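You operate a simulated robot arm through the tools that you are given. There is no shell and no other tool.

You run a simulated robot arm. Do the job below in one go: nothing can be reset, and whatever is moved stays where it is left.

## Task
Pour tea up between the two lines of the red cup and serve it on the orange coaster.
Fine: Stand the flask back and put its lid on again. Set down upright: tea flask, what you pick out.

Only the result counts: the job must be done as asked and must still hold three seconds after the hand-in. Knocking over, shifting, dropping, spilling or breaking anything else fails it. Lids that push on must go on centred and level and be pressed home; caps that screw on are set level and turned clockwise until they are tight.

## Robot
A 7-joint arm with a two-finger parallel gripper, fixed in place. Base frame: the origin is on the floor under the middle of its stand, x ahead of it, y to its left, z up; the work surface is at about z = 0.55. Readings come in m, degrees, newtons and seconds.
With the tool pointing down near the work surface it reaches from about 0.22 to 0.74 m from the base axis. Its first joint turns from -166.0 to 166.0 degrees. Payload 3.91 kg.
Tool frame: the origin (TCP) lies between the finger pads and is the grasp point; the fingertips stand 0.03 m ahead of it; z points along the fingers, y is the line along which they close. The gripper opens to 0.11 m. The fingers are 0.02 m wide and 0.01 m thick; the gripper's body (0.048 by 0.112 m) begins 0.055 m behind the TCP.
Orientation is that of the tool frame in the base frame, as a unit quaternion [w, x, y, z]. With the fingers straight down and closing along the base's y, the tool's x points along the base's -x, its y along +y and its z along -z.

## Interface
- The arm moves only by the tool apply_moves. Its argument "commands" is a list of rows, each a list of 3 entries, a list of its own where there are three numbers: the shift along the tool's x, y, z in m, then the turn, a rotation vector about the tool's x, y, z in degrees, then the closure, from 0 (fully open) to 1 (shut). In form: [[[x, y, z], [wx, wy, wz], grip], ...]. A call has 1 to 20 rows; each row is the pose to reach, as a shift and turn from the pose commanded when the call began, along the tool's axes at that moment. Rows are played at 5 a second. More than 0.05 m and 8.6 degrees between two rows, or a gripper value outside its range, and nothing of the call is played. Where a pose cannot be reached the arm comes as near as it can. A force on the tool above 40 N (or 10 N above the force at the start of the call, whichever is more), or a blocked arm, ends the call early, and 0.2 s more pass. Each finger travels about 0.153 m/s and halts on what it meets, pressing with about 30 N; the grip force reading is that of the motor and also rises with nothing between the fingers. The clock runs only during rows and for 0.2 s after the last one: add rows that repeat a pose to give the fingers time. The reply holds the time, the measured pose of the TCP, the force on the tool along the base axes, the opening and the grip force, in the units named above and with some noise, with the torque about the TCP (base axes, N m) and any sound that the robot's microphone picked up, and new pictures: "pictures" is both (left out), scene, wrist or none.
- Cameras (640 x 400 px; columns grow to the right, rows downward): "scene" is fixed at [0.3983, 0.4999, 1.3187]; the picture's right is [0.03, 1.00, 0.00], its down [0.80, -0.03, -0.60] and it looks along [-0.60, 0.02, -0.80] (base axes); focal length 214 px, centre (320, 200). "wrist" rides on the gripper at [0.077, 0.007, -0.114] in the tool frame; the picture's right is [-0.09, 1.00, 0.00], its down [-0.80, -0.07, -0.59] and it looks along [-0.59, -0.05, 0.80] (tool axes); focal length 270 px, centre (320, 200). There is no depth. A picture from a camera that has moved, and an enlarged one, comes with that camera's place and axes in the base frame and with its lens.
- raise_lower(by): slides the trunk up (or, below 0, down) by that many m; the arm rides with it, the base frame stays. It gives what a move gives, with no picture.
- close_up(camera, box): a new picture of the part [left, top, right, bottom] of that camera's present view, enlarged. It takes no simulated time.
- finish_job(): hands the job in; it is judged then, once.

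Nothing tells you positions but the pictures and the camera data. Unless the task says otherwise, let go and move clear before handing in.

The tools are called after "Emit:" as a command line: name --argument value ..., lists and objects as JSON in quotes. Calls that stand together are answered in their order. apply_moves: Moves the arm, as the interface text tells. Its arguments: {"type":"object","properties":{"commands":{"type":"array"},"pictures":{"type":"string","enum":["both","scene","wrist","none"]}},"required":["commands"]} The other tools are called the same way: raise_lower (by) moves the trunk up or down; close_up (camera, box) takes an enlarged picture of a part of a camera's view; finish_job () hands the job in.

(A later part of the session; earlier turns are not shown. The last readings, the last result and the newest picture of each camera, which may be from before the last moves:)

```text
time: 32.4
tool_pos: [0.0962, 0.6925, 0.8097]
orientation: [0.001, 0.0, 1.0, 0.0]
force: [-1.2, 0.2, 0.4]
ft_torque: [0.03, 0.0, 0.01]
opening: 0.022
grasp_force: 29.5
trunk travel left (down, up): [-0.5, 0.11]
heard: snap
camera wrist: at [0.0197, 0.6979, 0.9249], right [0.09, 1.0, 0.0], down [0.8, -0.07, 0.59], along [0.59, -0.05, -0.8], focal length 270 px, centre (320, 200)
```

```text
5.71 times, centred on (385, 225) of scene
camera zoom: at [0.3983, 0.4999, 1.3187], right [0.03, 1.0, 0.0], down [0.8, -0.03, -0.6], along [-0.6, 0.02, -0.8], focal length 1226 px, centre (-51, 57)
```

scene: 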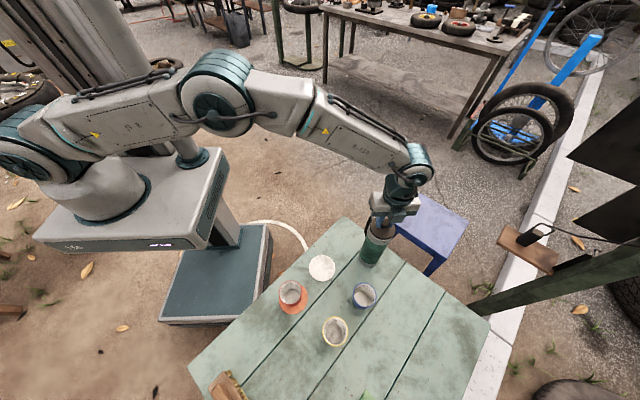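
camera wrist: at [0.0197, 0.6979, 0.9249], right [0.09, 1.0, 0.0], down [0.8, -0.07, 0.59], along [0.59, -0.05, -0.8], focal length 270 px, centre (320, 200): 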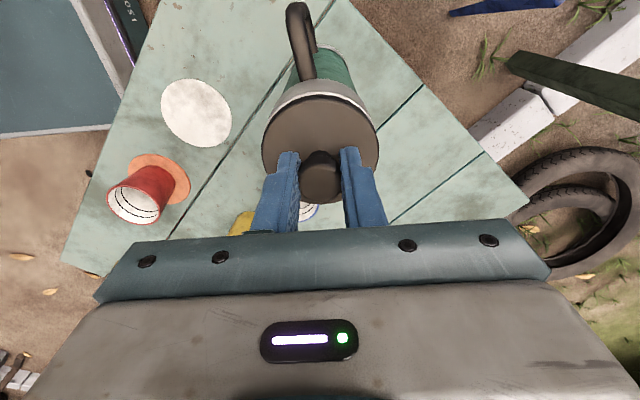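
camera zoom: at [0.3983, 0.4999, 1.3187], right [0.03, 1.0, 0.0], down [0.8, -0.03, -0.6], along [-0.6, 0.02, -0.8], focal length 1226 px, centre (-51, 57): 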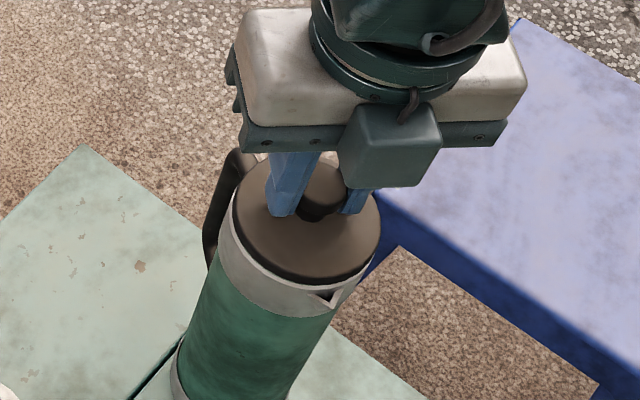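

The lid still sits level in the grip. I'll lift it slowly and watch the force.

Emit:
apply_moves --commands '[[[0, 0, -0.002], [0, 0, 0], 1], [[0, 0, -0.004], [0, 0, 0], 1], [[0, 0, -0.006], [0, 0, 0], 1], [[0, 0, -0.008], [0, 0, 0], 1], [[0, 0, -0.01], [0, 0, 0], 1], [[0, 0, -0.01], [0, 0, 0], 1]]'

Emit:
close_up --camera "scene" --box '[350, 190, 420, 260]'

```text
time: 33.8
tool_pos: [0.098, 0.6919, 0.8197]
orientation: [0.001, 0.0, 1.0, 0.0]
force: [0.3, 0.2, -0.7]
ft_torque: [-0.04, 0.03, 0.01]
opening: 0.0223
grasp_force: 30.4
trunk travel left (down, up): [-0.5, 0.11]
camera wrist: at [0.0193, 0.6976, 0.9341], right [0.09, 1.0, 0.0], down [0.8, -0.07, 0.59], along [0.59, -0.05, -0.8], focal length 270 px, centre (320, 200)
```

scene: 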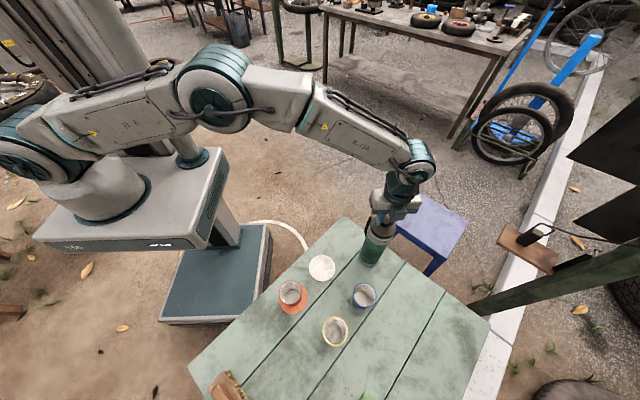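
wrist: 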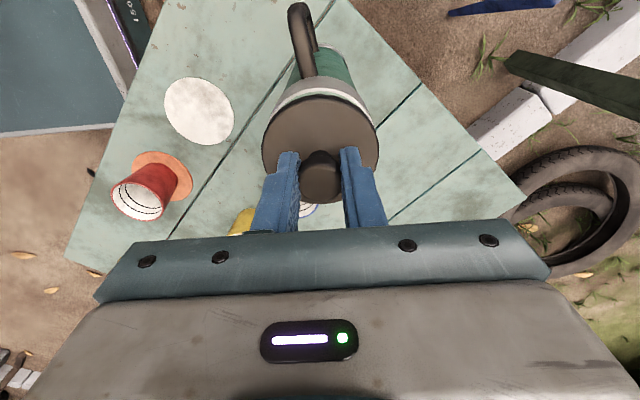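

```text
5.71 times, centred on (385, 225) of scene
camera zoom: at [0.3983, 0.4999, 1.3187], right [0.03, 1.0, 0.0], down [0.8, -0.03, -0.6], along [-0.6, 0.02, -0.8], focal length 1226 px, centre (-51, 57)
```

zoom: 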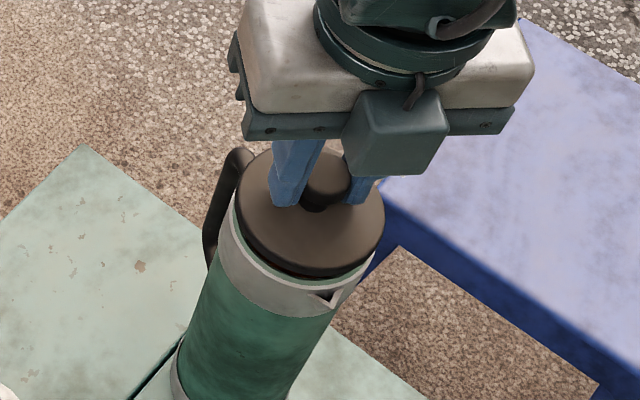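

The lid is free and the flask stayed in place. I'll lift it well clear and look at its underside height.

Emit:
apply_moves --commands '[[[0, 0, -0.015], [0, 0, 0], 1], [[0, 0, -0.035], [0, 0, 0], 1], [[0, 0, -0.055], [0, 0, 0], 1], [[0, 0, -0.075], [0, 0, 0], 1], [[0, 0, -0.095], [0, 0, 0], 1], [[0, 0, -0.11], [0, 0, 0], 1], [[0, 0, -0.11], [0, 0, 0], 1]]'

Emit:
close_up --camera "scene" --box '[345, 140, 445, 260]'

```text
time: 35.4
tool_pos: [0.0976, 0.692, 0.9295]
orientation: [0.0, 0.0, 1.0, 0.0]
force: [-0.1, 0.4, -1.1]
ft_torque: [0.01, -0.01, 0.0]
opening: 0.022
grasp_force: 30.1
trunk travel left (down, up): [-0.5, 0.11]
camera wrist: at [0.0204, 0.6986, 1.0443], right [0.09, 1.0, 0.0], down [0.8, -0.07, 0.59], along [0.59, -0.05, -0.8], focal length 270 px, centre (320, 200)
```

scene: 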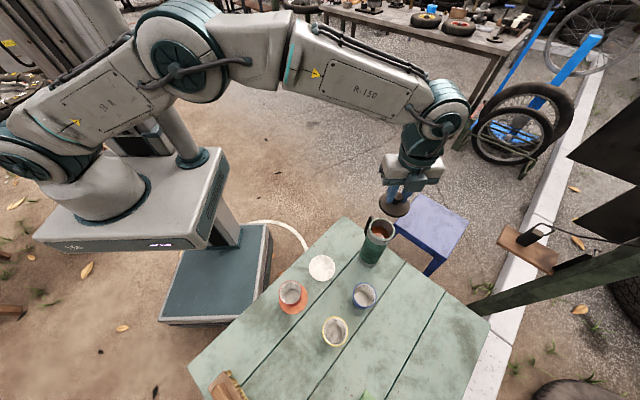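
wrist: 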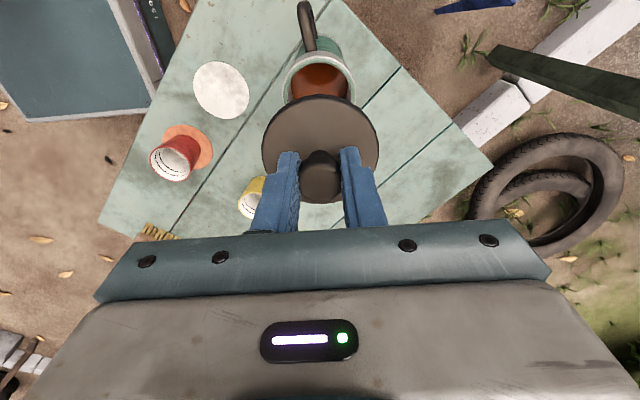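

```text
3.33 times, centred on (395, 200) of scene
camera zoom: at [0.3983, 0.4999, 1.3187], right [0.03, 1.0, 0.0], down [0.8, -0.03, -0.6], along [-0.6, 0.02, -0.8], focal length 715 px, centre (70, 200)
```

zoom: 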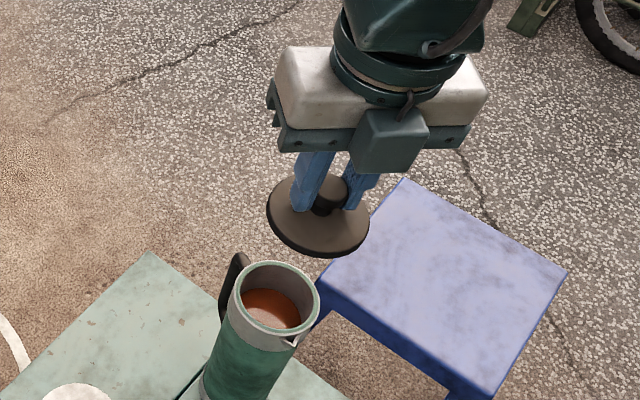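

Emit:
close_up --camera "scene" --box '[355, 210, 405, 260]'

Emit:
close_up --camera "wrist" --box '[260, 30, 380, 130]'

```text
8.00 times, centred on (380, 235) of scene
camera zoom: at [0.3983, 0.4999, 1.3187], right [0.03, 1.0, 0.0], down [0.8, -0.03, -0.6], along [-0.6, 0.02, -0.8], focal length 1716 px, centre (-160, -80)
```

zoom: 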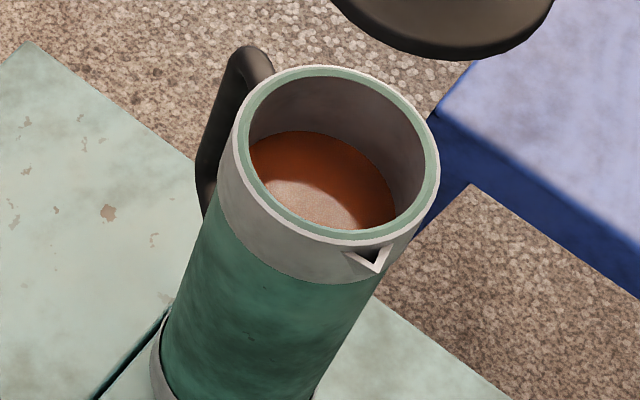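

```text
4.00 times, centred on (320, 80) of wrist
camera zoom: at [0.0204, 0.6986, 1.0443], right [0.09, 1.0, 0.0], down [0.8, -0.07, 0.59], along [0.59, -0.05, -0.8], focal length 1081 px, centre (320, 680)
```

zoom: 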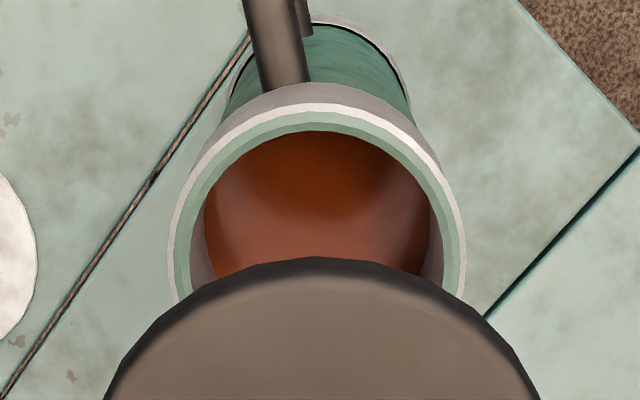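

The flask is open, and the tea sits about 4 cm below its rim. I'll carry the lid to a bare spot on the table near (0.35, 0.40).

Emit:
apply_moves --commands '[[[-0.01, -0.012, 0], [0, 0, 0], 1], [[-0.03, -0.035, 0], [0, 0, 0], 1], [[-0.055, -0.0636, 0], [0, 0, 0], 1], [[-0.08, -0.0925, 0], [0, 0, 0], 1], [[-0.105, -0.1214, 0.01], [0, 0, 0], 1], [[-0.13, -0.15, 0.03], [0, 0, 0], 1], [[-0.155, -0.179, 0.05], [0, 0, 0], 1], [[-0.18, -0.208, 0.07], [0, 0, 0], 1], [[-0.205, -0.237, 0.09], [0, 0, 0], 1], [[-0.23, -0.266, 0.12], [0, 0, 0], 1], [[-0.245, -0.283, 0.15], [0, 0, 0], 1], [[-0.2525, -0.292, 0.18], [0, 0, 0], 1], [[-0.2525, -0.292, 0.21], [0, 0, 0], 1], [[-0.2525, -0.292, 0.23], [0, 0, 0], 1], [[-0.2525, -0.292, 0.23], [0, 0, 0], 1]]'

```text
time: 38.6
tool_pos: [0.3521, 0.3987, 0.701]
orientation: [0.0, 0.0, 1.0, 0.0]
force: [0.3, -0.1, 0.5]
ft_torque: [0.0, 0.01, -0.01]
opening: 0.0219
grasp_force: 29.9
trunk travel left (down, up): [-0.5, 0.11]
camera wrist: at [0.2734, 0.4056, 0.8163], right [0.09, 1.0, 0.0], down [0.8, -0.07, 0.59], along [0.59, -0.05, -0.8], focal length 270 px, centre (320, 200)
```

scene: 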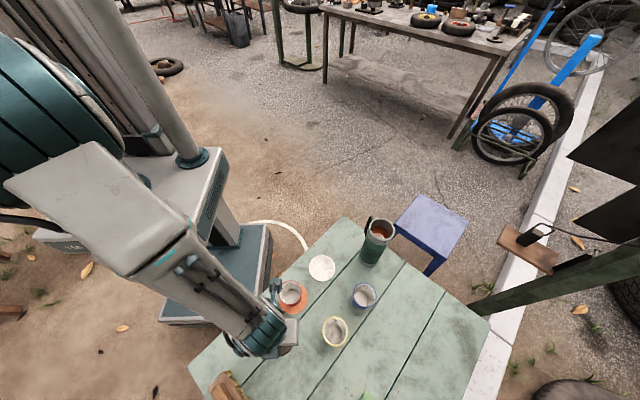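
wrist: 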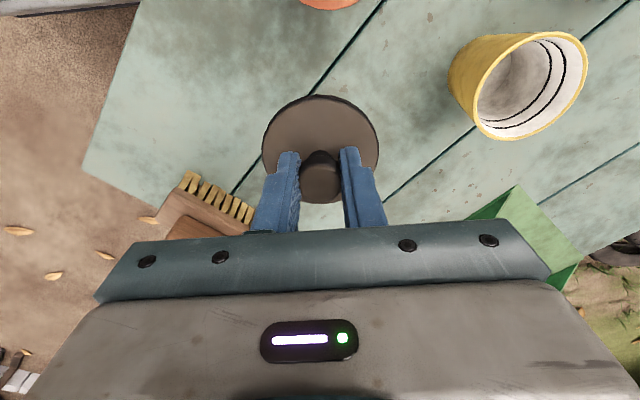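

The lid hangs over bare board, clear of the brush, cup and dustpan. I'll lower it toward the table.

Emit:
apply_moves --commands '[[[0, 0, 0.015], [0, 0, 0], 1], [[0, 0, 0.03], [0, 0, 0], 1], [[0, 0, 0.045], [0, 0, 0], 1], [[0, 0, 0.06], [0, 0, 0], 1], [[0, 0, 0.068], [0, 0, 0], 1], [[0, 0, 0.072], [0, 0, 0], 1], [[0, 0, 0.072], [0, 0, 0], 1]]' --pictures "wrist"

Emit:
close_up --camera "scene" --box '[240, 270, 340, 370]'

```text
time: 40.2
tool_pos: [0.349, 0.3982, 0.6285]
orientation: [0.001, 0.0, 1.0, 0.0]
force: [-1.0, -0.7, -1.0]
ft_torque: [0.0, 0.01, 0.01]
opening: 0.0216
grasp_force: 30.0
trunk travel left (down, up): [-0.5, 0.11]
camera wrist: at [0.2728, 0.4053, 0.743], right [0.09, 1.0, 0.0], down [0.8, -0.07, 0.59], along [0.59, -0.05, -0.8], focal length 270 px, centre (320, 200)
```

wrist: 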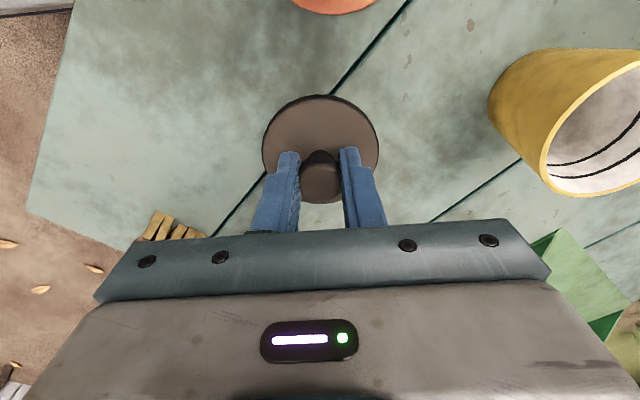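

```text
4.00 times, centred on (290, 320) of scene
camera zoom: at [0.3983, 0.4999, 1.3187], right [0.03, 1.0, 0.0], down [0.8, -0.03, -0.6], along [-0.6, 0.02, -0.8], focal length 858 px, centre (440, -280)
```

zoom: 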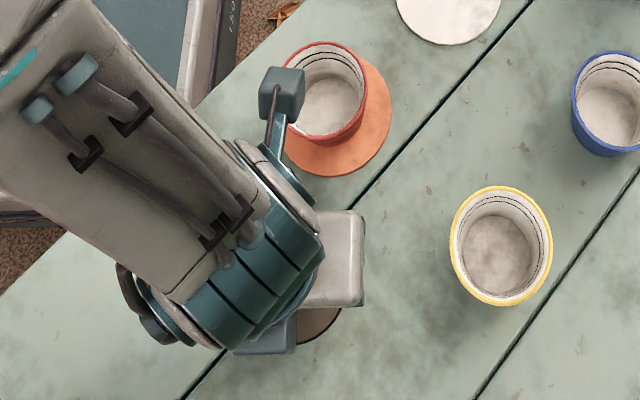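

Emit:
apply_moves --commands '[[[0, 0, 0.002], [0, 0, 0], 1], [[0, 0, 0.004], [0, 0, 0], 1], [[0, 0, 0.006], [0, 0, 0], 1], [[0, 0, 0.006], [0, 0, 0], 1]]' --pictures "none"

Emit:
apply_moves --commands '[[[0, 0, 0.001], [0, 0, 0], 1], [[0, 0, 0.002], [0, 0, 0], 1], [[0, 0, 0.003], [0, 0, 0], 1], [[0, 0, 0.003], [0, 0, 0], 1]]' --pictures "none"

```text
time: 41.2
tool_pos: [0.3492, 0.3989, 0.6223]
orientation: [0.0, -0.001, 1.0, -0.001]
force: [0.5, 0.1, -0.3]
ft_torque: [-0.05, 0.01, 0.0]
opening: 0.0218
grasp_force: 29.9
trunk travel left (down, up): [-0.5, 0.11]
```

```text
time: 42.2
tool_pos: [0.3506, 0.3988, 0.6187]
orientation: [0.0, -0.001, 1.0, 0.0]
force: [-1.7, 0.2, 1.4]
ft_torque: [-0.01, -0.01, -0.02]
opening: 0.0214
grasp_force: 30.5
trunk travel left (down, up): [-0.5, 0.11]
```

Emit:
apply_moves --commands '[[[0, 0, 0.001], [0, 0, 0], 1], [[0, 0, 0.002], [0, 0, 0], 1], [[0, 0, 0.002], [0, 0, 0], 1]]' --pictures "none"

Emit:
apply_moves --commands '[[[0, 0, 0.001], [0, 0, 0], 1], [[0, 0, 0.002], [0, 0, 0], 1], [[0, 0, 0.002], [0, 0, 0], 1]]' --pictures "wrist"

```text
time: 43.0
tool_pos: [0.3515, 0.3989, 0.6177]
orientation: [0.0, 0.0, 1.0, -0.001]
force: [0.2, -0.4, -0.3]
ft_torque: [0.01, 0.0, -0.02]
opening: 0.0216
grasp_force: 30.4
trunk travel left (down, up): [-0.5, 0.11]
```

```text
time: 43.8
tool_pos: [0.3494, 0.3984, 0.6146]
orientation: [0.0, -0.001, 1.0, 0.001]
force: [0.0, 0.2, -0.9]
ft_torque: [-0.02, 0.02, 0.03]
opening: 0.0215
grasp_force: 29.9
trunk travel left (down, up): [-0.5, 0.11]
camera wrist: at [0.2725, 0.4053, 0.7292], right [0.09, 1.0, 0.0], down [0.8, -0.07, 0.59], along [0.59, -0.05, -0.8], focal length 270 px, centre (320, 200)
```

wrist: 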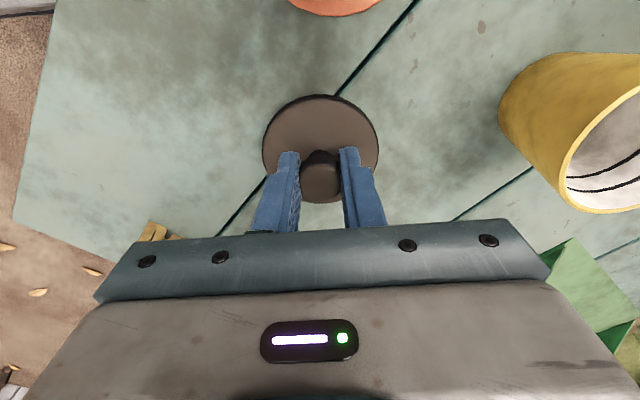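

Emit:
apply_moves --commands '[[[0, 0, 0.001], [0, 0, 0], 1], [[0, 0, 0.002], [0, 0, 0], 1], [[0, 0, 0.002], [0, 0, 0], 1]]' --pictures "none"

Emit:
apply_moves --commands '[[[0, 0, 0.001], [0, 0, 0], 1], [[0, 0, 0.002], [0, 0, 0], 1], [[0, 0, 0.002], [0, 0, 0], 1]]' --pictures "none"

Emit:
apply_moves --commands '[[[0, 0, 0.001], [0, 0, 0], 1], [[0, 0, 0.002], [0, 0, 0], 1], [[0, 0, 0.002], [0, 0, 0], 1]]' --pictures "none"

```text
time: 44.6
tool_pos: [0.3497, 0.4007, 0.6125]
orientation: [0.0, 0.0, 1.0, 0.0]
force: [-0.3, -0.5, 0.0]
ft_torque: [-0.04, -0.01, 0.03]
opening: 0.0215
grasp_force: 29.8
trunk travel left (down, up): [-0.5, 0.11]
```

```text
time: 45.4
tool_pos: [0.3496, 0.3993, 0.6117]
orientation: [0.0, 0.0, 1.0, 0.0]
force: [-0.2, -0.5, 0.1]
ft_torque: [-0.02, 0.02, 0.02]
opening: 0.0213
grasp_force: 29.6
trunk travel left (down, up): [-0.5, 0.11]
```

```text
time: 46.2
tool_pos: [0.3503, 0.3998, 0.6087]
orientation: [0.0, 0.0, 1.0, 0.0]
force: [-0.2, -0.2, -0.6]
ft_torque: [0.02, 0.01, 0.01]
opening: 0.0214
grasp_force: 30.0
trunk travel left (down, up): [-0.5, 0.11]
```

Emit:
apply_moves --commands '[[[0, 0, 0.001], [0, 0, 0], 1], [[0, 0, 0.002], [0, 0, 0], 1], [[0, 0, 0.002], [0, 0, 0], 1]]' --pictures "none"

Emit:
apply_moves --commands '[[[0, 0, 0.001], [0, 0, 0], 1], [[0, 0, 0.002], [0, 0, 0], 1], [[0, 0, 0.002], [0, 0, 0], 1]]' --pictures "none"

Emit:
apply_moves --commands '[[[0, 0, 0.0005], [0, 0, 0], 1], [[0, 0, 0.001], [0, 0, 0], 1], [[0, 0, 0.001], [0, 0, 0], 1]]' --pictures "wrist"

```text
time: 47.0
tool_pos: [0.35, 0.3999, 0.6064]
orientation: [0.0, 0.0, 1.0, 0.0]
force: [-0.7, -0.3, 0.1]
ft_torque: [-0.01, 0.0, 0.0]
opening: 0.0212
grasp_force: 29.8
trunk travel left (down, up): [-0.5, 0.11]
```

```text
time: 47.8
tool_pos: [0.3489, 0.4005, 0.6045]
orientation: [0.0, 0.0, 1.0, 0.0]
force: [0.1, 0.0, -1.1]
ft_torque: [-0.01, 0.01, -0.03]
opening: 0.0212
grasp_force: 30.0
trunk travel left (down, up): [-0.5, 0.11]
```

```text
time: 48.6
tool_pos: [0.3497, 0.3997, 0.6043]
orientation: [0.001, 0.0, 1.0, -0.001]
force: [0.6, -0.4, -0.7]
ft_torque: [-0.02, -0.01, -0.04]
opening: 0.0212
grasp_force: 29.7
trunk travel left (down, up): [-0.5, 0.11]
camera wrist: at [0.2726, 0.406, 0.7184], right [0.09, 1.0, 0.0], down [0.8, -0.07, 0.59], along [0.59, -0.05, -0.8], focal length 270 px, centre (320, 200)
```

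wrist: 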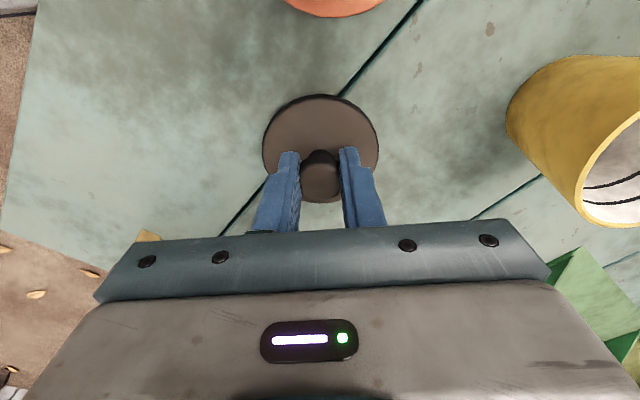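

Emit:
apply_moves --commands '[[[0, 0, 0.001], [0, 0, 0], 1], [[0, 0, 0.002], [0, 0, 0], 1], [[0, 0, 0.002], [0, 0, 0], 1]]' --pictures "none"

Emit:
apply_moves --commands '[[[0, 0, 0.0005], [0, 0, 0], 1], [[0, 0, 0.001], [0, 0, 0], 1], [[0, 0, 0.001], [0, 0, 0], 1]]' --pictures "none"

Emit:
apply_moves --commands '[[[0, 0, 0.0005], [0, 0, 0], 1], [[0, 0, 0.001], [0, 0, 0], 1], [[0, 0, 0.001], [0, 0, 0], 1]]' --pictures "none"

```text
time: 49.4
tool_pos: [0.3498, 0.3989, 0.6011]
orientation: [0.0, 0.001, 1.0, 0.0]
force: [0.5, 0.3, 0.0]
ft_torque: [-0.02, 0.03, -0.04]
opening: 0.0214
grasp_force: 29.9
trunk travel left (down, up): [-0.5, 0.11]
```

```text
time: 50.2
tool_pos: [0.351, 0.3997, 0.6011]
orientation: [0.0, 0.0, 1.0, 0.0]
force: [0.5, 0.4, -0.3]
ft_torque: [-0.01, 0.0, 0.0]
opening: 0.0212
grasp_force: 29.9
trunk travel left (down, up): [-0.5, 0.11]
```

```text
time: 51.0
tool_pos: [0.3496, 0.3999, 0.6001]
orientation: [0.0, -0.001, 1.0, 0.0]
force: [0.3, 0.0, -0.7]
ft_torque: [-0.02, 0.01, 0.01]
opening: 0.0211
grasp_force: 30.0
trunk travel left (down, up): [-0.5, 0.11]
```

Emit:
apply_moves --commands '[[[0, 0, 0.0005], [0, 0, 0], 1], [[0, 0, 0.001], [0, 0, 0], 1], [[0, 0, 0.001], [0, 0, 0], 1]]' --pictures "none"

Emit:
apply_moves --commands '[[[0, 0, 0.0005], [0, 0, 0], 1], [[0, 0, 0.001], [0, 0, 0], 1], [[0, 0, 0.001], [0, 0, 0], 1]]' --pictures "none"

Emit:
apply_moves --commands '[[[0, 0, 0.0005], [0, 0, 0], 1], [[0, 0, 0.001], [0, 0, 0], 1], [[0, 0, 0.001], [0, 0, 0], 1]]' --pictures "none"

Emit:
apply_moves --commands '[[[0, 0, 0.0005], [0, 0, 0], 1], [[0, 0, 0.001], [0, 0, 0], 1], [[0, 0, 0.001], [0, 0, 0], 1]]' --pictures "wrist"

```text
time: 51.8
tool_pos: [0.3515, 0.3993, 0.6]
orientation: [-0.001, 0.001, 1.0, 0.0]
force: [-0.4, 0.0, -1.2]
ft_torque: [-0.02, -0.03, 0.01]
opening: 0.021
grasp_force: 29.9
trunk travel left (down, up): [-0.5, 0.11]
```

```text
time: 52.6
tool_pos: [0.3504, 0.3997, 0.5973]
orientation: [0.001, -0.001, 1.0, 0.0]
force: [-0.3, 0.9, 0.1]
ft_torque: [-0.01, -0.01, 0.0]
opening: 0.0209
grasp_force: 29.4
trunk travel left (down, up): [-0.5, 0.11]
```

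```text
time: 53.4
tool_pos: [0.3503, 0.3986, 0.5964]
orientation: [0.0, 0.0, 1.0, -0.001]
force: [-0.2, 0.2, 0.3]
ft_torque: [-0.03, 0.01, -0.02]
opening: 0.0211
grasp_force: 30.2
trunk travel left (down, up): [-0.5, 0.11]
```

```text
time: 54.2
tool_pos: [0.3491, 0.3989, 0.5959]
orientation: [0.0, 0.0, 1.0, 0.001]
force: [0.7, -0.3, -0.3]
ft_torque: [0.01, -0.01, -0.02]
opening: 0.021
grasp_force: 29.8
trunk travel left (down, up): [-0.5, 0.11]
camera wrist: at [0.2722, 0.4056, 0.7104], right [0.09, 1.0, 0.0], down [0.8, -0.07, 0.59], along [0.59, -0.05, -0.8], focal length 270 px, centre (320, 200)
```

wrist: 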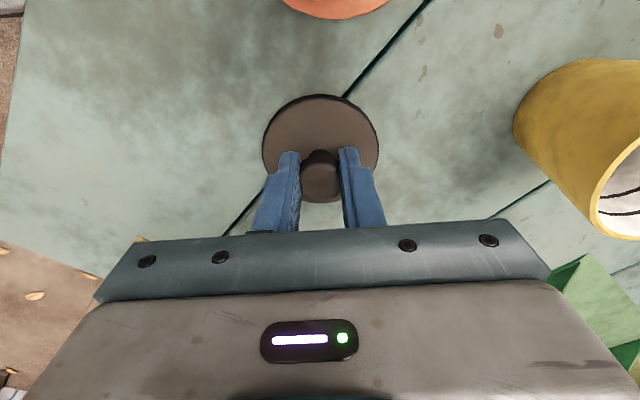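

Emit:
close_up --camera "wrist" --box '[250, 80, 390, 220]'

Emit:
close_up --camera "scene" --box '[270, 310, 350, 370]'

```text
2.86 times, centred on (320, 150) of wrist
camera zoom: at [0.2722, 0.4056, 0.7104], right [0.09, 1.0, 0.0], down [0.8, -0.07, 0.59], along [0.59, -0.05, -0.8], focal length 772 px, centre (320, 343)
```

zoom: 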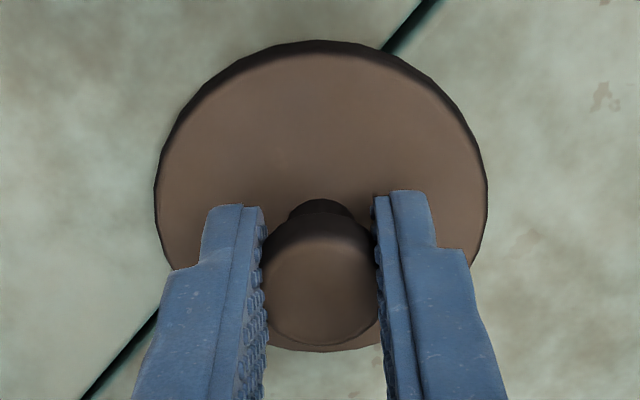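

```text
6.67 times, centred on (310, 340) of scene
camera zoom: at [0.3983, 0.4999, 1.3187], right [0.03, 1.0, 0.0], down [0.8, -0.03, -0.6], along [-0.6, 0.02, -0.8], focal length 1430 px, centre (387, -733)
```

zoom: 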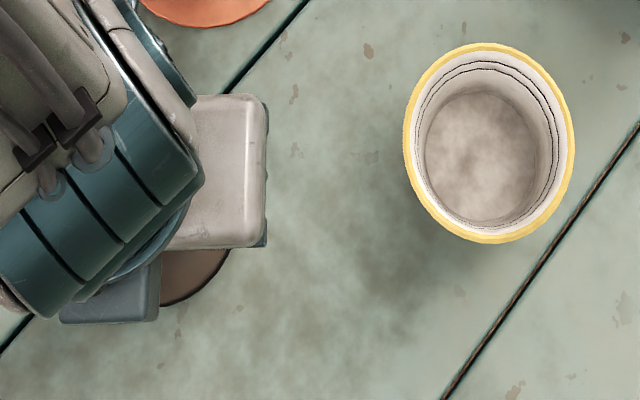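

Emit:
apply_moves --commands '[[[0, 0, 0.0007], [0, 0, 0], 1], [[0, 0, 0.0015], [0, 0, 0], 1], [[0, 0, 0.0015], [0, 0, 0], 1]]' --pictures "none"

Emit:
apply_moves --commands '[[[0, 0, 0.0007], [0, 0, 0], 1], [[0, 0, 0.0015], [0, 0, 0], 1], [[0, 0, 0.0015], [0, 0, 0], 1]]' --pictures "none"

Emit:
apply_moves --commands '[[[0, 0, 0.0007], [0, 0, 0], 1], [[0, 0, 0.001], [0, 0, 0], 1], [[0, 0, 0.001], [0, 0, 0], 1]]' --pictures "none"

```text
time: 55.0
tool_pos: [0.3509, 0.3996, 0.5953]
orientation: [0.001, 0.0, 1.0, 0.001]
force: [-2.0, -1.1, 10.0]
ft_torque: [-0.07, 0.08, -0.04]
opening: 0.0208
grasp_force: 30.4
trunk travel left (down, up): [-0.5, 0.11]
```

```text
time: 55.8
tool_pos: [0.35, 0.3999, 0.5948]
orientation: [0.001, 0.0, 1.0, 0.002]
force: [-2.6, -0.4, 29.1]
ft_torque: [-0.15, 0.09, 0.0]
opening: 0.021
grasp_force: 30.3
trunk travel left (down, up): [-0.5, 0.11]
```

```text
time: 56.6
tool_pos: [0.3501, 0.4002, 0.5927]
orientation: [0.0, 0.001, 1.0, 0.001]
force: [-1.2, 3.2, 32.7]
ft_torque: [-0.05, -0.12, 0.0]
opening: 0.0211
grasp_force: 30.2
trunk travel left (down, up): [-0.5, 0.11]
```

The lid is on the table (contact force clear). I'll relieve the push, open the fingers and rise.

Emit:
apply_moves --commands '[[[0, 0, -0.0015], [0, 0, 0], 1], [[0, 0, -0.0025], [0, 0, 0], 1], [[0, 0, -0.0025], [0, 0, 0], 1], [[0, 0, -0.0025], [0, 0, 0], 0.7], [[0, 0, -0.0025], [0, 0, 0], 0.5], [[0, 0, -0.0025], [0, 0, 0], 0.3], [[0, 0, -0.0025], [0, 0, 0], 0], [[0, 0, -0.0025], [0, 0, 0], 0], [[0, 0, -0.02], [0, 0, 0], 0], [[0, 0, -0.05], [0, 0, 0], 0], [[0, 0, -0.09], [0, 0, 0], 0], [[0, 0, -0.13], [0, 0, 0], 0], [[0, 0, -0.17], [0, 0, 0], 0], [[0, 0, -0.21], [0, 0, 0], 0], [[0, 0, -0.24], [0, 0, 0], 0], [[0, 0, -0.25], [0, 0, 0], 0]]'

```text
time: 60.0
tool_pos: [0.3486, 0.3982, 0.8406]
orientation: [0.001, 0.0, 1.0, -0.001]
force: [0.8, 1.2, 0.0]
ft_torque: [0.02, 0.0, 0.01]
opening: 0.11
grasp_force: 0.0
trunk travel left (down, up): [-0.5, 0.11]
camera wrist: at [0.2726, 0.4046, 0.9554], right [0.09, 1.0, 0.0], down [0.8, -0.07, 0.59], along [0.59, -0.05, -0.8], focal length 270 px, centre (320, 200)
```

scene: 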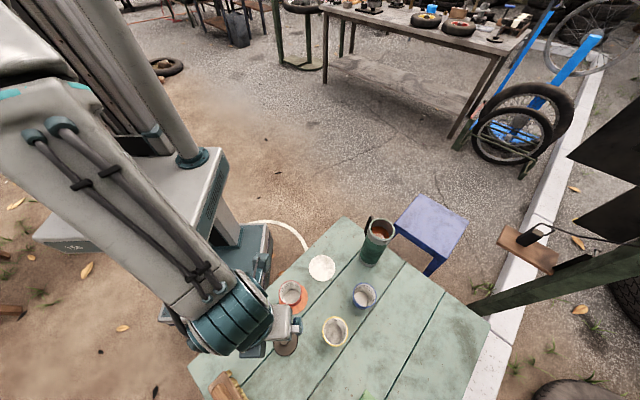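
wrist: 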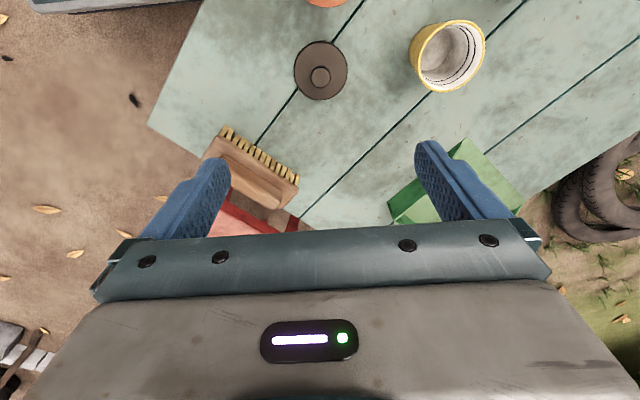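

The lid rests flat at (0.35, 0.40). Next I swing the gripper to a horizontal pose, pointing along azimuth 104° with the camera on top, well above and in front of the flask, so the fingers can straddle its body with one finger inside the handle loop.

Emit:
apply_moves --commands '[[[0.0138, 0.0104, -0.003], [-3.68, 4.71, 3.68], 0], [[0.0276, 0.0208, -0.006], [-7.36, 9.42, 7.36], 0], [[0.0414, 0.0311, -0.009], [-11.04, 14.13, 11.04], 0], [[0.0553, 0.0415, -0.012], [-14.72, 18.85, 14.72], 0], [[0.0691, 0.0519, -0.015], [-18.4, 23.56, 18.4], 0], [[0.0829, 0.0623, -0.018], [-22.08, 28.27, 22.08], 0], [[0.0967, 0.0726, -0.02], [-25.76, 32.98, 25.76], 0], [[0.1105, 0.083, -0.022], [-29.44, 37.69, 29.44], 0], [[0.1243, 0.0934, -0.024], [-33.12, 42.4, 33.12], 0], [[0.1381, 0.1038, -0.026], [-36.79, 47.11, 36.79], 0], [[0.1519, 0.1141, -0.028], [-40.47, 51.82, 40.47], 0], [[0.1658, 0.1245, -0.03], [-44.15, 56.54, 44.15], 0], [[0.1796, 0.1349, -0.03], [-47.83, 61.25, 47.83], 0], [[0.1934, 0.1453, -0.03], [-51.51, 65.96, 51.51], 0], [[0.2072, 0.1556, -0.03], [-55.19, 70.67, 55.19], 0], [[0.221, 0.166, -0.03], [-58.87, 75.38, 58.87], 0], [[0.221, 0.166, -0.03], [-58.87, 75.38, 58.87], 0]]'

```text
time: 63.6
tool_pos: [0.1298, 0.5668, 0.8723]
orientation: [0.557, -0.436, -0.556, -0.436]
force: [-0.3, 0.9, 0.0]
ft_torque: [0.02, 0.0, -0.02]
opening: 0.1097
grasp_force: 0.1
trunk travel left (down, up): [-0.5, 0.11]
camera wrist: at [0.1627, 0.4572, 0.9493], right [0.97, 0.24, -0.09], down [0.07, -0.59, -0.8], along [-0.25, 0.77, -0.59], focal length 270 px, centre (320, 200)
```

scene: 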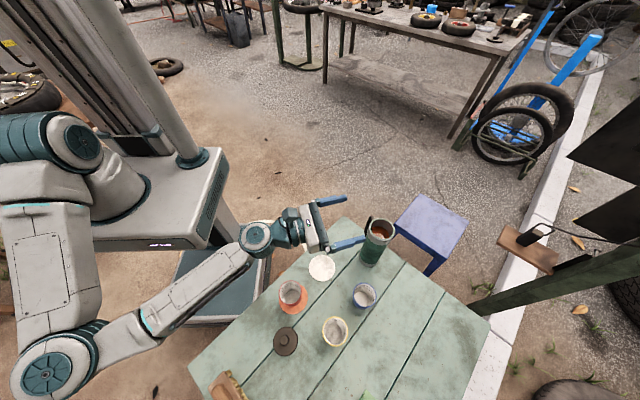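
wrist: 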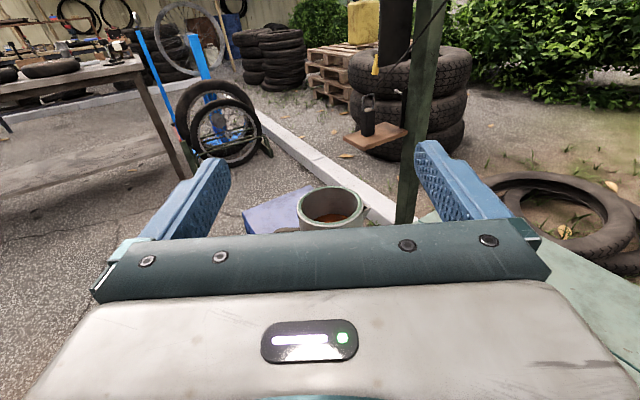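

The arm took the horizontal pose, but its forearm lies low and to the side. I'll raise the trunk so the forearm slopes down from above, then check the shape of the arm.

Emit:
raise_lower --by 0.1

Emit:
close_up --camera "scene" --box '[0, 0, 640, 400]'

```text
time: 64.9
tool_pos: [0.1294, 0.5666, 0.9726]
orientation: [-0.557, 0.435, 0.557, 0.435]
force: [0.4, -0.4, -0.1]
ft_torque: [-0.01, -0.01, -0.02]
opening: 0.1101
grasp_force: 0.0
trunk travel left (down, up): [-0.6, 0.01]
```

```text
1.00 times, centred on (320, 200) of scene (not enlarged: the box is as wide or as high as the picture)
camera zoom: at [0.3983, 0.4999, 1.3187], right [0.03, 1.0, 0.0], down [0.8, -0.03, -0.6], along [-0.6, 0.02, -0.8], focal length 214 px, centre (320, 200)
```

zoom: 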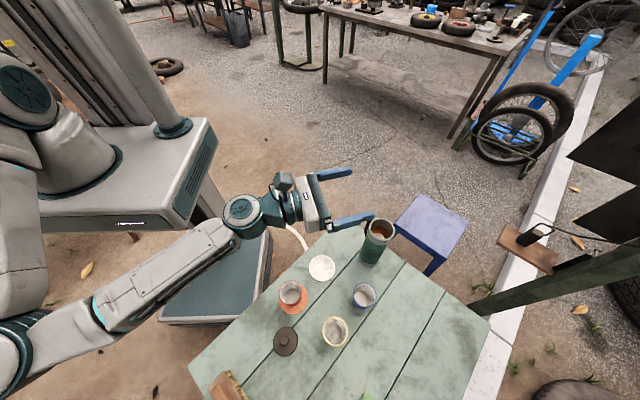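

Now I'll lower toward pre-grasp height with the tool pitched 20° downward, stopping at z≈0.80 to check the arm's shape.

Emit:
apply_moves --commands '[[[-0.017, 0, 0], [0, -2, 0], 0], [[-0.034, 0, 0], [0, -4, 0], 0], [[-0.052, 0, 0], [0, -6, 0], 0], [[-0.069, 0, 0], [0, -8, 0], 0], [[-0.086, 0, 0], [0, -10, 0], 0], [[-0.103, 0, 0], [0, -12, 0], 0], [[-0.12, 0, 0], [0, -14, 0], 0], [[-0.138, 0, 0], [0, -16, 0], 0], [[-0.155, 0, 0], [0, -18, 0], 0], [[-0.172, 0, 0], [0, -20, 0], 0], [[-0.172, 0, 0], [0, -20, 0], 0]]'

```text
time: 67.3
tool_pos: [0.1283, 0.5662, 0.801]
orientation: [-0.452, 0.505, 0.645, 0.353]
force: [0.6, 0.3, -0.5]
ft_torque: [0.01, 0.0, -0.02]
opening: 0.11
grasp_force: 0.0
trunk travel left (down, up): [-0.6, 0.01]
camera wrist: at [0.1543, 0.4883, 0.912], right [0.97, 0.21, -0.08], down [0.13, -0.83, -0.55], along [-0.19, 0.52, -0.83], focal length 270 px, centre (320, 200)
```

scene: 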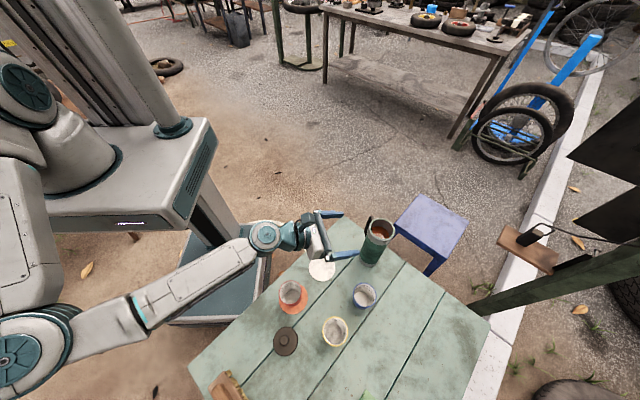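
wrist: 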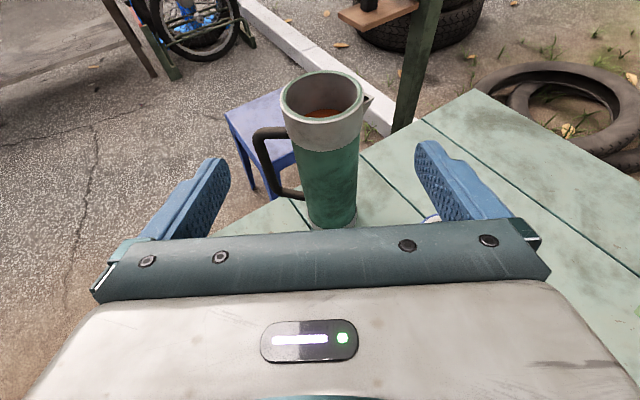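

I have a clear view of the flask: handle on the left, spout on the right. Before gripping, I'll rehearse the pour pose near the coaster with the empty hand at a safe height to prove it is reachable.

Emit:
apply_moves --commands '[[[-0.0089, -0.0035, -0.0186], [1.5, 0, -0.55], 0], [[-0.0178, -0.0071, -0.0373], [3.01, 0, -1.09], 0], [[-0.0267, -0.0106, -0.0559], [4.51, 0, -1.64], 0], [[-0.0356, -0.0141, -0.0746], [6.02, 0, -2.19], 0], [[-0.0446, -0.0177, -0.0932], [7.52, 0, -2.74], 0], [[-0.0535, -0.0212, -0.1118], [9.02, 0, -3.28], 0], [[-0.0624, -0.0247, -0.1305], [10.53, 0, -3.83], 0], [[-0.0713, -0.0282, -0.1491], [12.03, 0, -4.38], 0], [[-0.0802, -0.0318, -0.1678], [13.54, 0, -4.92], 0], [[-0.0891, -0.0353, -0.1864], [15.04, 0, -5.47], 0], [[-0.0891, -0.0353, -0.1864], [15.04, 0, -5.47], 0]]'

```text
time: 69.7
tool_pos: [0.1446, 0.3579, 0.7824]
orientation: [-0.497, 0.409, 0.71, 0.286]
force: [-0.5, -0.2, 0.0]
ft_torque: [0.01, 0.02, -0.02]
opening: 0.1101
grasp_force: 0.0
trunk travel left (down, up): [-0.6, 0.01]
camera wrist: at [0.1903, 0.2906, 0.8934], right [0.88, 0.47, -0.08], down [0.36, -0.76, -0.55], along [-0.32, 0.45, -0.83], focal length 270 px, centre (320, 200)
```

scene: 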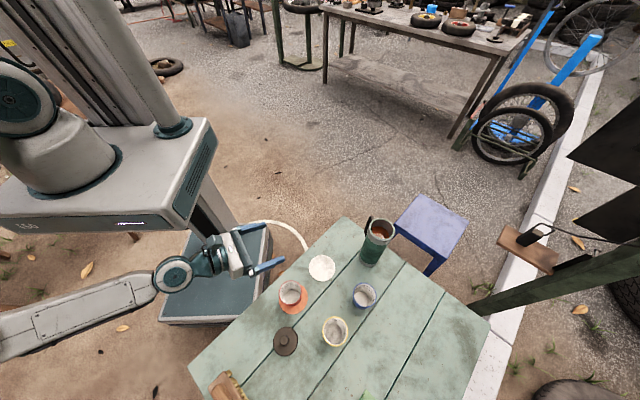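
wrist: 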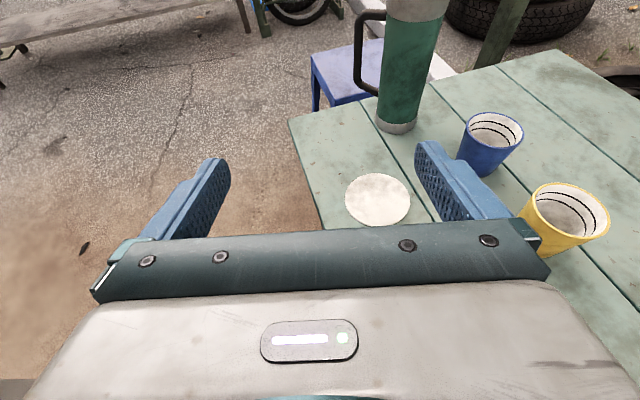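

Emit:
apply_moves --commands '[[[0, 0, 0], [2.66, 0, 7.31], 0], [[0, 0, 0], [5.32, 0, 14.62], 0], [[0, 0, 0], [7.98, 0, 21.93], 0], [[0, 0, 0], [10.64, 0, 29.24], 0], [[0, 0, 0], [13.3, 0, 36.55], 0], [[0, 0, 0], [15.96, 0, 43.86], 0], [[0, 0, 0], [18.62, 0, 51.17], 0], [[0, 0, 0], [21.28, 0, 58.48], 0], [[0, 0, 0], [23.94, 0, 65.8], 0], [[0, 0, 0], [23.94, 0, 65.8], 0]]'

```text
time: 71.9
tool_pos: [0.1446, 0.359, 0.7806]
orientation: [0.642, -0.621, -0.416, 0.173]
force: [-0.2, -0.9, -0.4]
ft_torque: [0.02, 0.04, 0.0]
opening: 0.11
grasp_force: 0.0
trunk travel left (down, up): [-0.6, 0.01]
camera wrist: at [0.2775, 0.3417, 0.8122], right [0.24, 0.1, -0.96], down [-0.05, -0.99, -0.12], along [-0.97, 0.08, -0.23], focal length 270 px, centre (320, 200)
```

scene: 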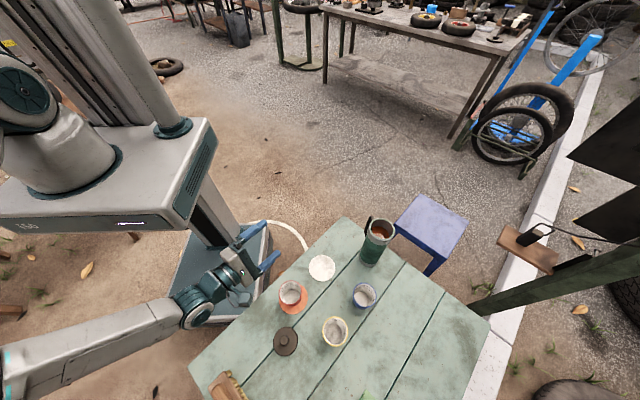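
wrist: 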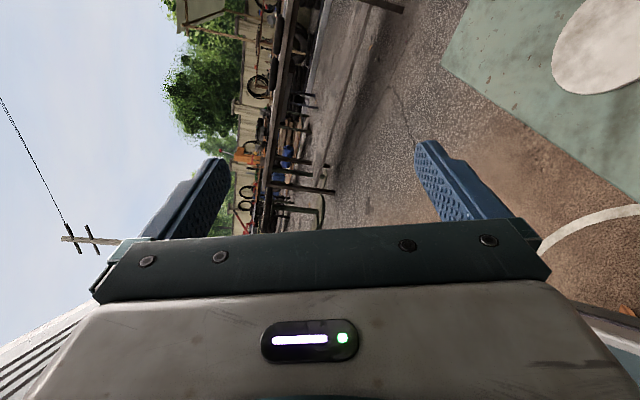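

The tilted pose is reachable. I'll also check a lower height matching the real pour (empty hand, staying clear of the cup).

Emit:
apply_moves --commands '[[[-0.0064, 0.0188, 0.0023], [0, 0, 0], 0], [[-0.0128, 0.0376, 0.0047], [0, 0, 0], 0], [[-0.0193, 0.0564, 0.007], [0, 0, 0], 0], [[-0.0257, 0.0752, 0.0094], [0, 0, 0], 0], [[-0.0257, 0.0752, 0.0094], [0, 0, 0], 0]]'

Emit:
close_up --camera "scene" --box '[200, 200, 400, 325]'

```text
time: 73.1
tool_pos: [0.1441, 0.3581, 0.7005]
orientation: [0.643, -0.62, -0.416, 0.172]
force: [0.1, -0.5, 0.2]
ft_torque: [0.0, 0.03, 0.02]
opening: 0.1098
grasp_force: 0.0
trunk travel left (down, up): [-0.6, 0.01]
camera wrist: at [0.2773, 0.3412, 0.7314], right [0.24, 0.11, -0.96], down [-0.05, -0.99, -0.12], along [-0.97, 0.08, -0.23], focal length 270 px, centre (320, 200)
```

scene: 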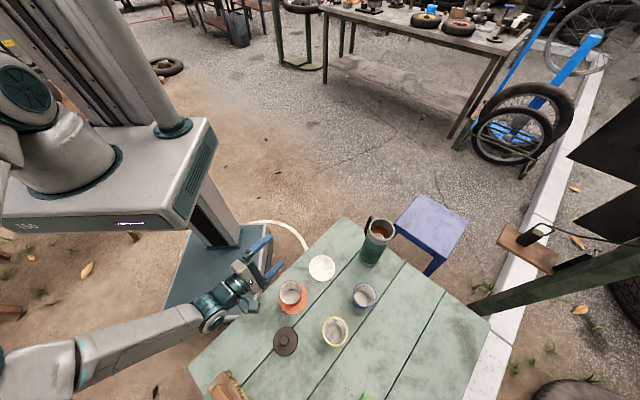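
wrist: 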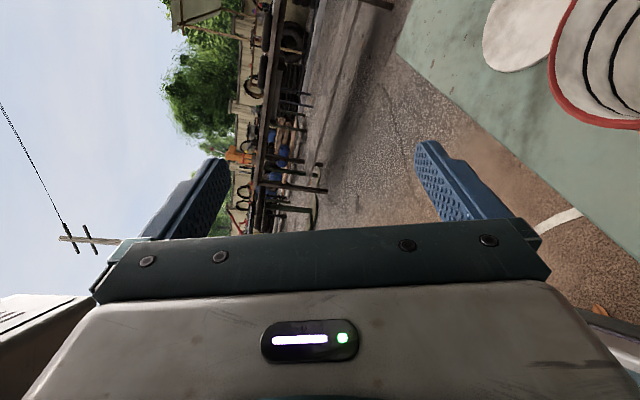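

```text
3.20 times, centred on (300, 262) of scene
camera zoom: at [0.3983, 0.4999, 1.3187], right [0.03, 1.0, 0.0], down [0.8, -0.03, -0.6], along [-0.6, 0.02, -0.8], focal length 686 px, centre (384, 0)
```

zoom: 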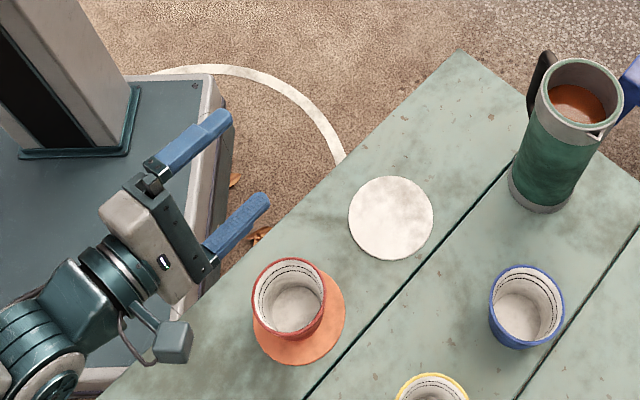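

Everything fits with good clearance, and the scene camera sees into the cup. I'll undo the tilt and go back to the pre-grasp pose in front of the flask.

Emit:
apply_moves --commands '[[[0.0064, -0.0188, -0.0023], [-2.66, 0, -7.31], 0], [[0.0128, -0.0376, -0.0047], [-5.32, 0, -14.62], 0], [[0.0193, -0.0564, -0.007], [-7.98, 0, -21.93], 0], [[0.0257, -0.0752, -0.0094], [-10.64, 0, -29.24], 0], [[0.0257, -0.0752, -0.0094], [-13.3, 0, -36.55], 0], [[0.0257, -0.0752, -0.0094], [-15.96, 0, -43.86], 0], [[0.0257, -0.0752, -0.0094], [-18.62, 0, -51.17], 0], [[0.0257, -0.0752, -0.0094], [-21.28, 0, -58.48], 0], [[0.0257, -0.0752, -0.0094], [-23.94, 0, -65.8], 0], [[0.0257, -0.0752, -0.0094], [-23.94, 0, -65.8], 0]]' --pictures "none"

```text
time: 75.3
tool_pos: [0.1448, 0.3595, 0.781]
orientation: [-0.497, 0.409, 0.71, 0.287]
force: [-0.9, 0.2, -1.0]
ft_torque: [-0.02, 0.0, 0.0]
opening: 0.11
grasp_force: 0.1
trunk travel left (down, up): [-0.6, 0.01]
```

Emit:
apply_moves --commands '[[[0.0065, 0.0089, 0.0178], [-1.5, 0, 0.55], 0], [[0.0129, 0.0179, 0.0356], [-3.01, 0, 1.09], 0], [[0.0194, 0.0268, 0.0534], [-4.51, 0, 1.64], 0], [[0.0259, 0.0357, 0.0712], [-6.02, 0, 2.19], 0], [[0.0324, 0.0447, 0.089], [-7.52, 0, 2.74], 0], [[0.0388, 0.0536, 0.1067], [-9.02, 0, 3.28], 0], [[0.0453, 0.0625, 0.1245], [-10.53, 0, 3.83], 0], [[0.0518, 0.0714, 0.1423], [-12.03, 0, 4.38], 0], [[0.0582, 0.0804, 0.1601], [-13.54, 0, 4.92], 0], [[0.0647, 0.0893, 0.1779], [-15.04, 0, 5.47], 0], [[0.0647, 0.0893, 0.1779], [-15.04, 0, 5.47], 0]]'

```text
time: 77.7
tool_pos: [0.1276, 0.5695, 0.7797]
orientation: [-0.452, 0.504, 0.646, 0.353]
force: [-0.5, 0.3, -0.8]
ft_torque: [0.02, 0.02, 0.02]
opening: 0.1101
grasp_force: 0.2
trunk travel left (down, up): [-0.6, 0.01]
camera wrist: at [0.1531, 0.4912, 0.8915], right [0.97, 0.21, -0.08], down [0.13, -0.82, -0.55], along [-0.19, 0.52, -0.83], focal length 270 px, centre (320, 200)
```

scene: 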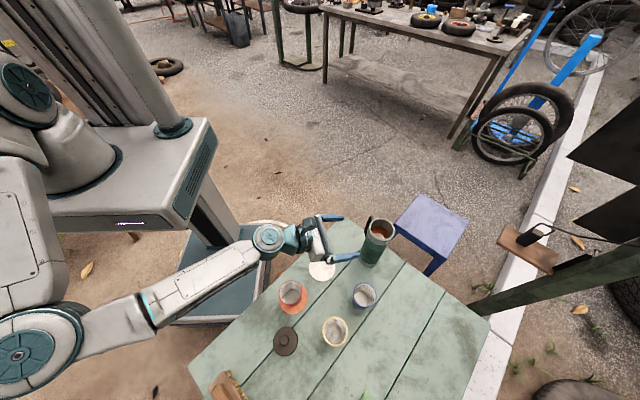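
wrist: 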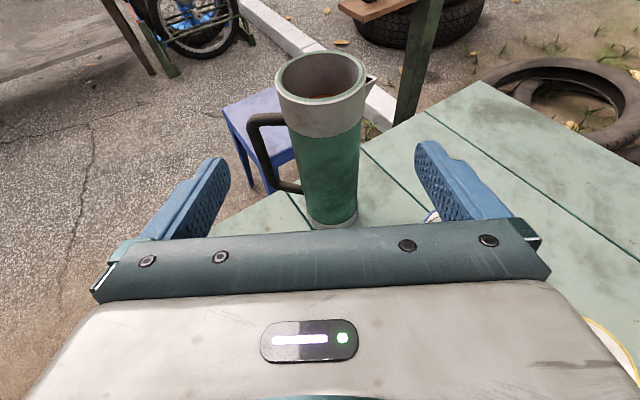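

Emit:
close_up --camera "wrist" --box '[220, 30, 400, 240]'

```text
1.90 times, centred on (310, 135) of wrist
camera zoom: at [0.1531, 0.4912, 0.8915], right [0.97, 0.21, -0.08], down [0.13, -0.82, -0.55], along [-0.19, 0.52, -0.83], focal length 515 px, centre (339, 324)
```

zoom: 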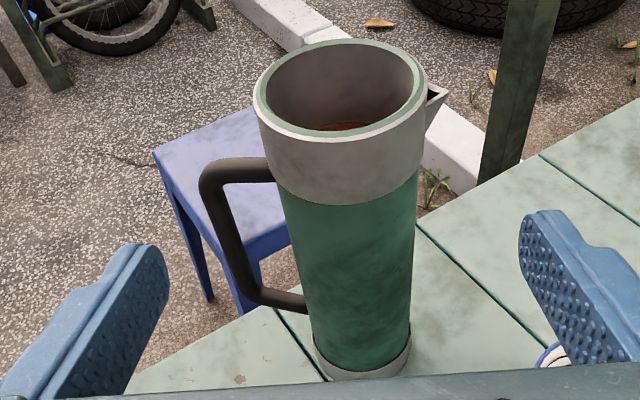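

Emit:
close_up --camera "wrist" --box '[240, 100, 370, 200]'

```text
4.00 times, centred on (305, 150) of wrist
camera zoom: at [0.1531, 0.4912, 0.8915], right [0.97, 0.21, -0.08], down [0.13, -0.82, -0.55], along [-0.19, 0.52, -0.83], focal length 1081 px, centre (380, 400)
```

zoom: 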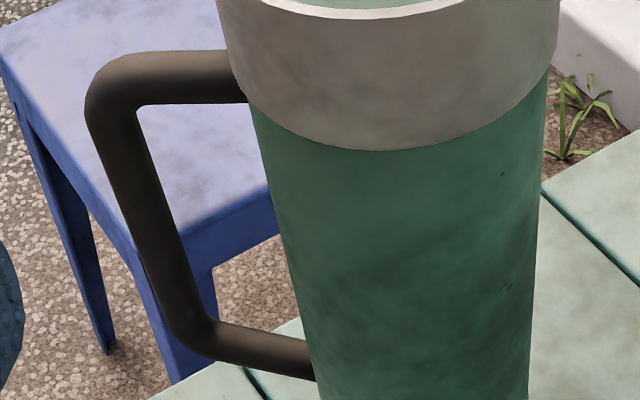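

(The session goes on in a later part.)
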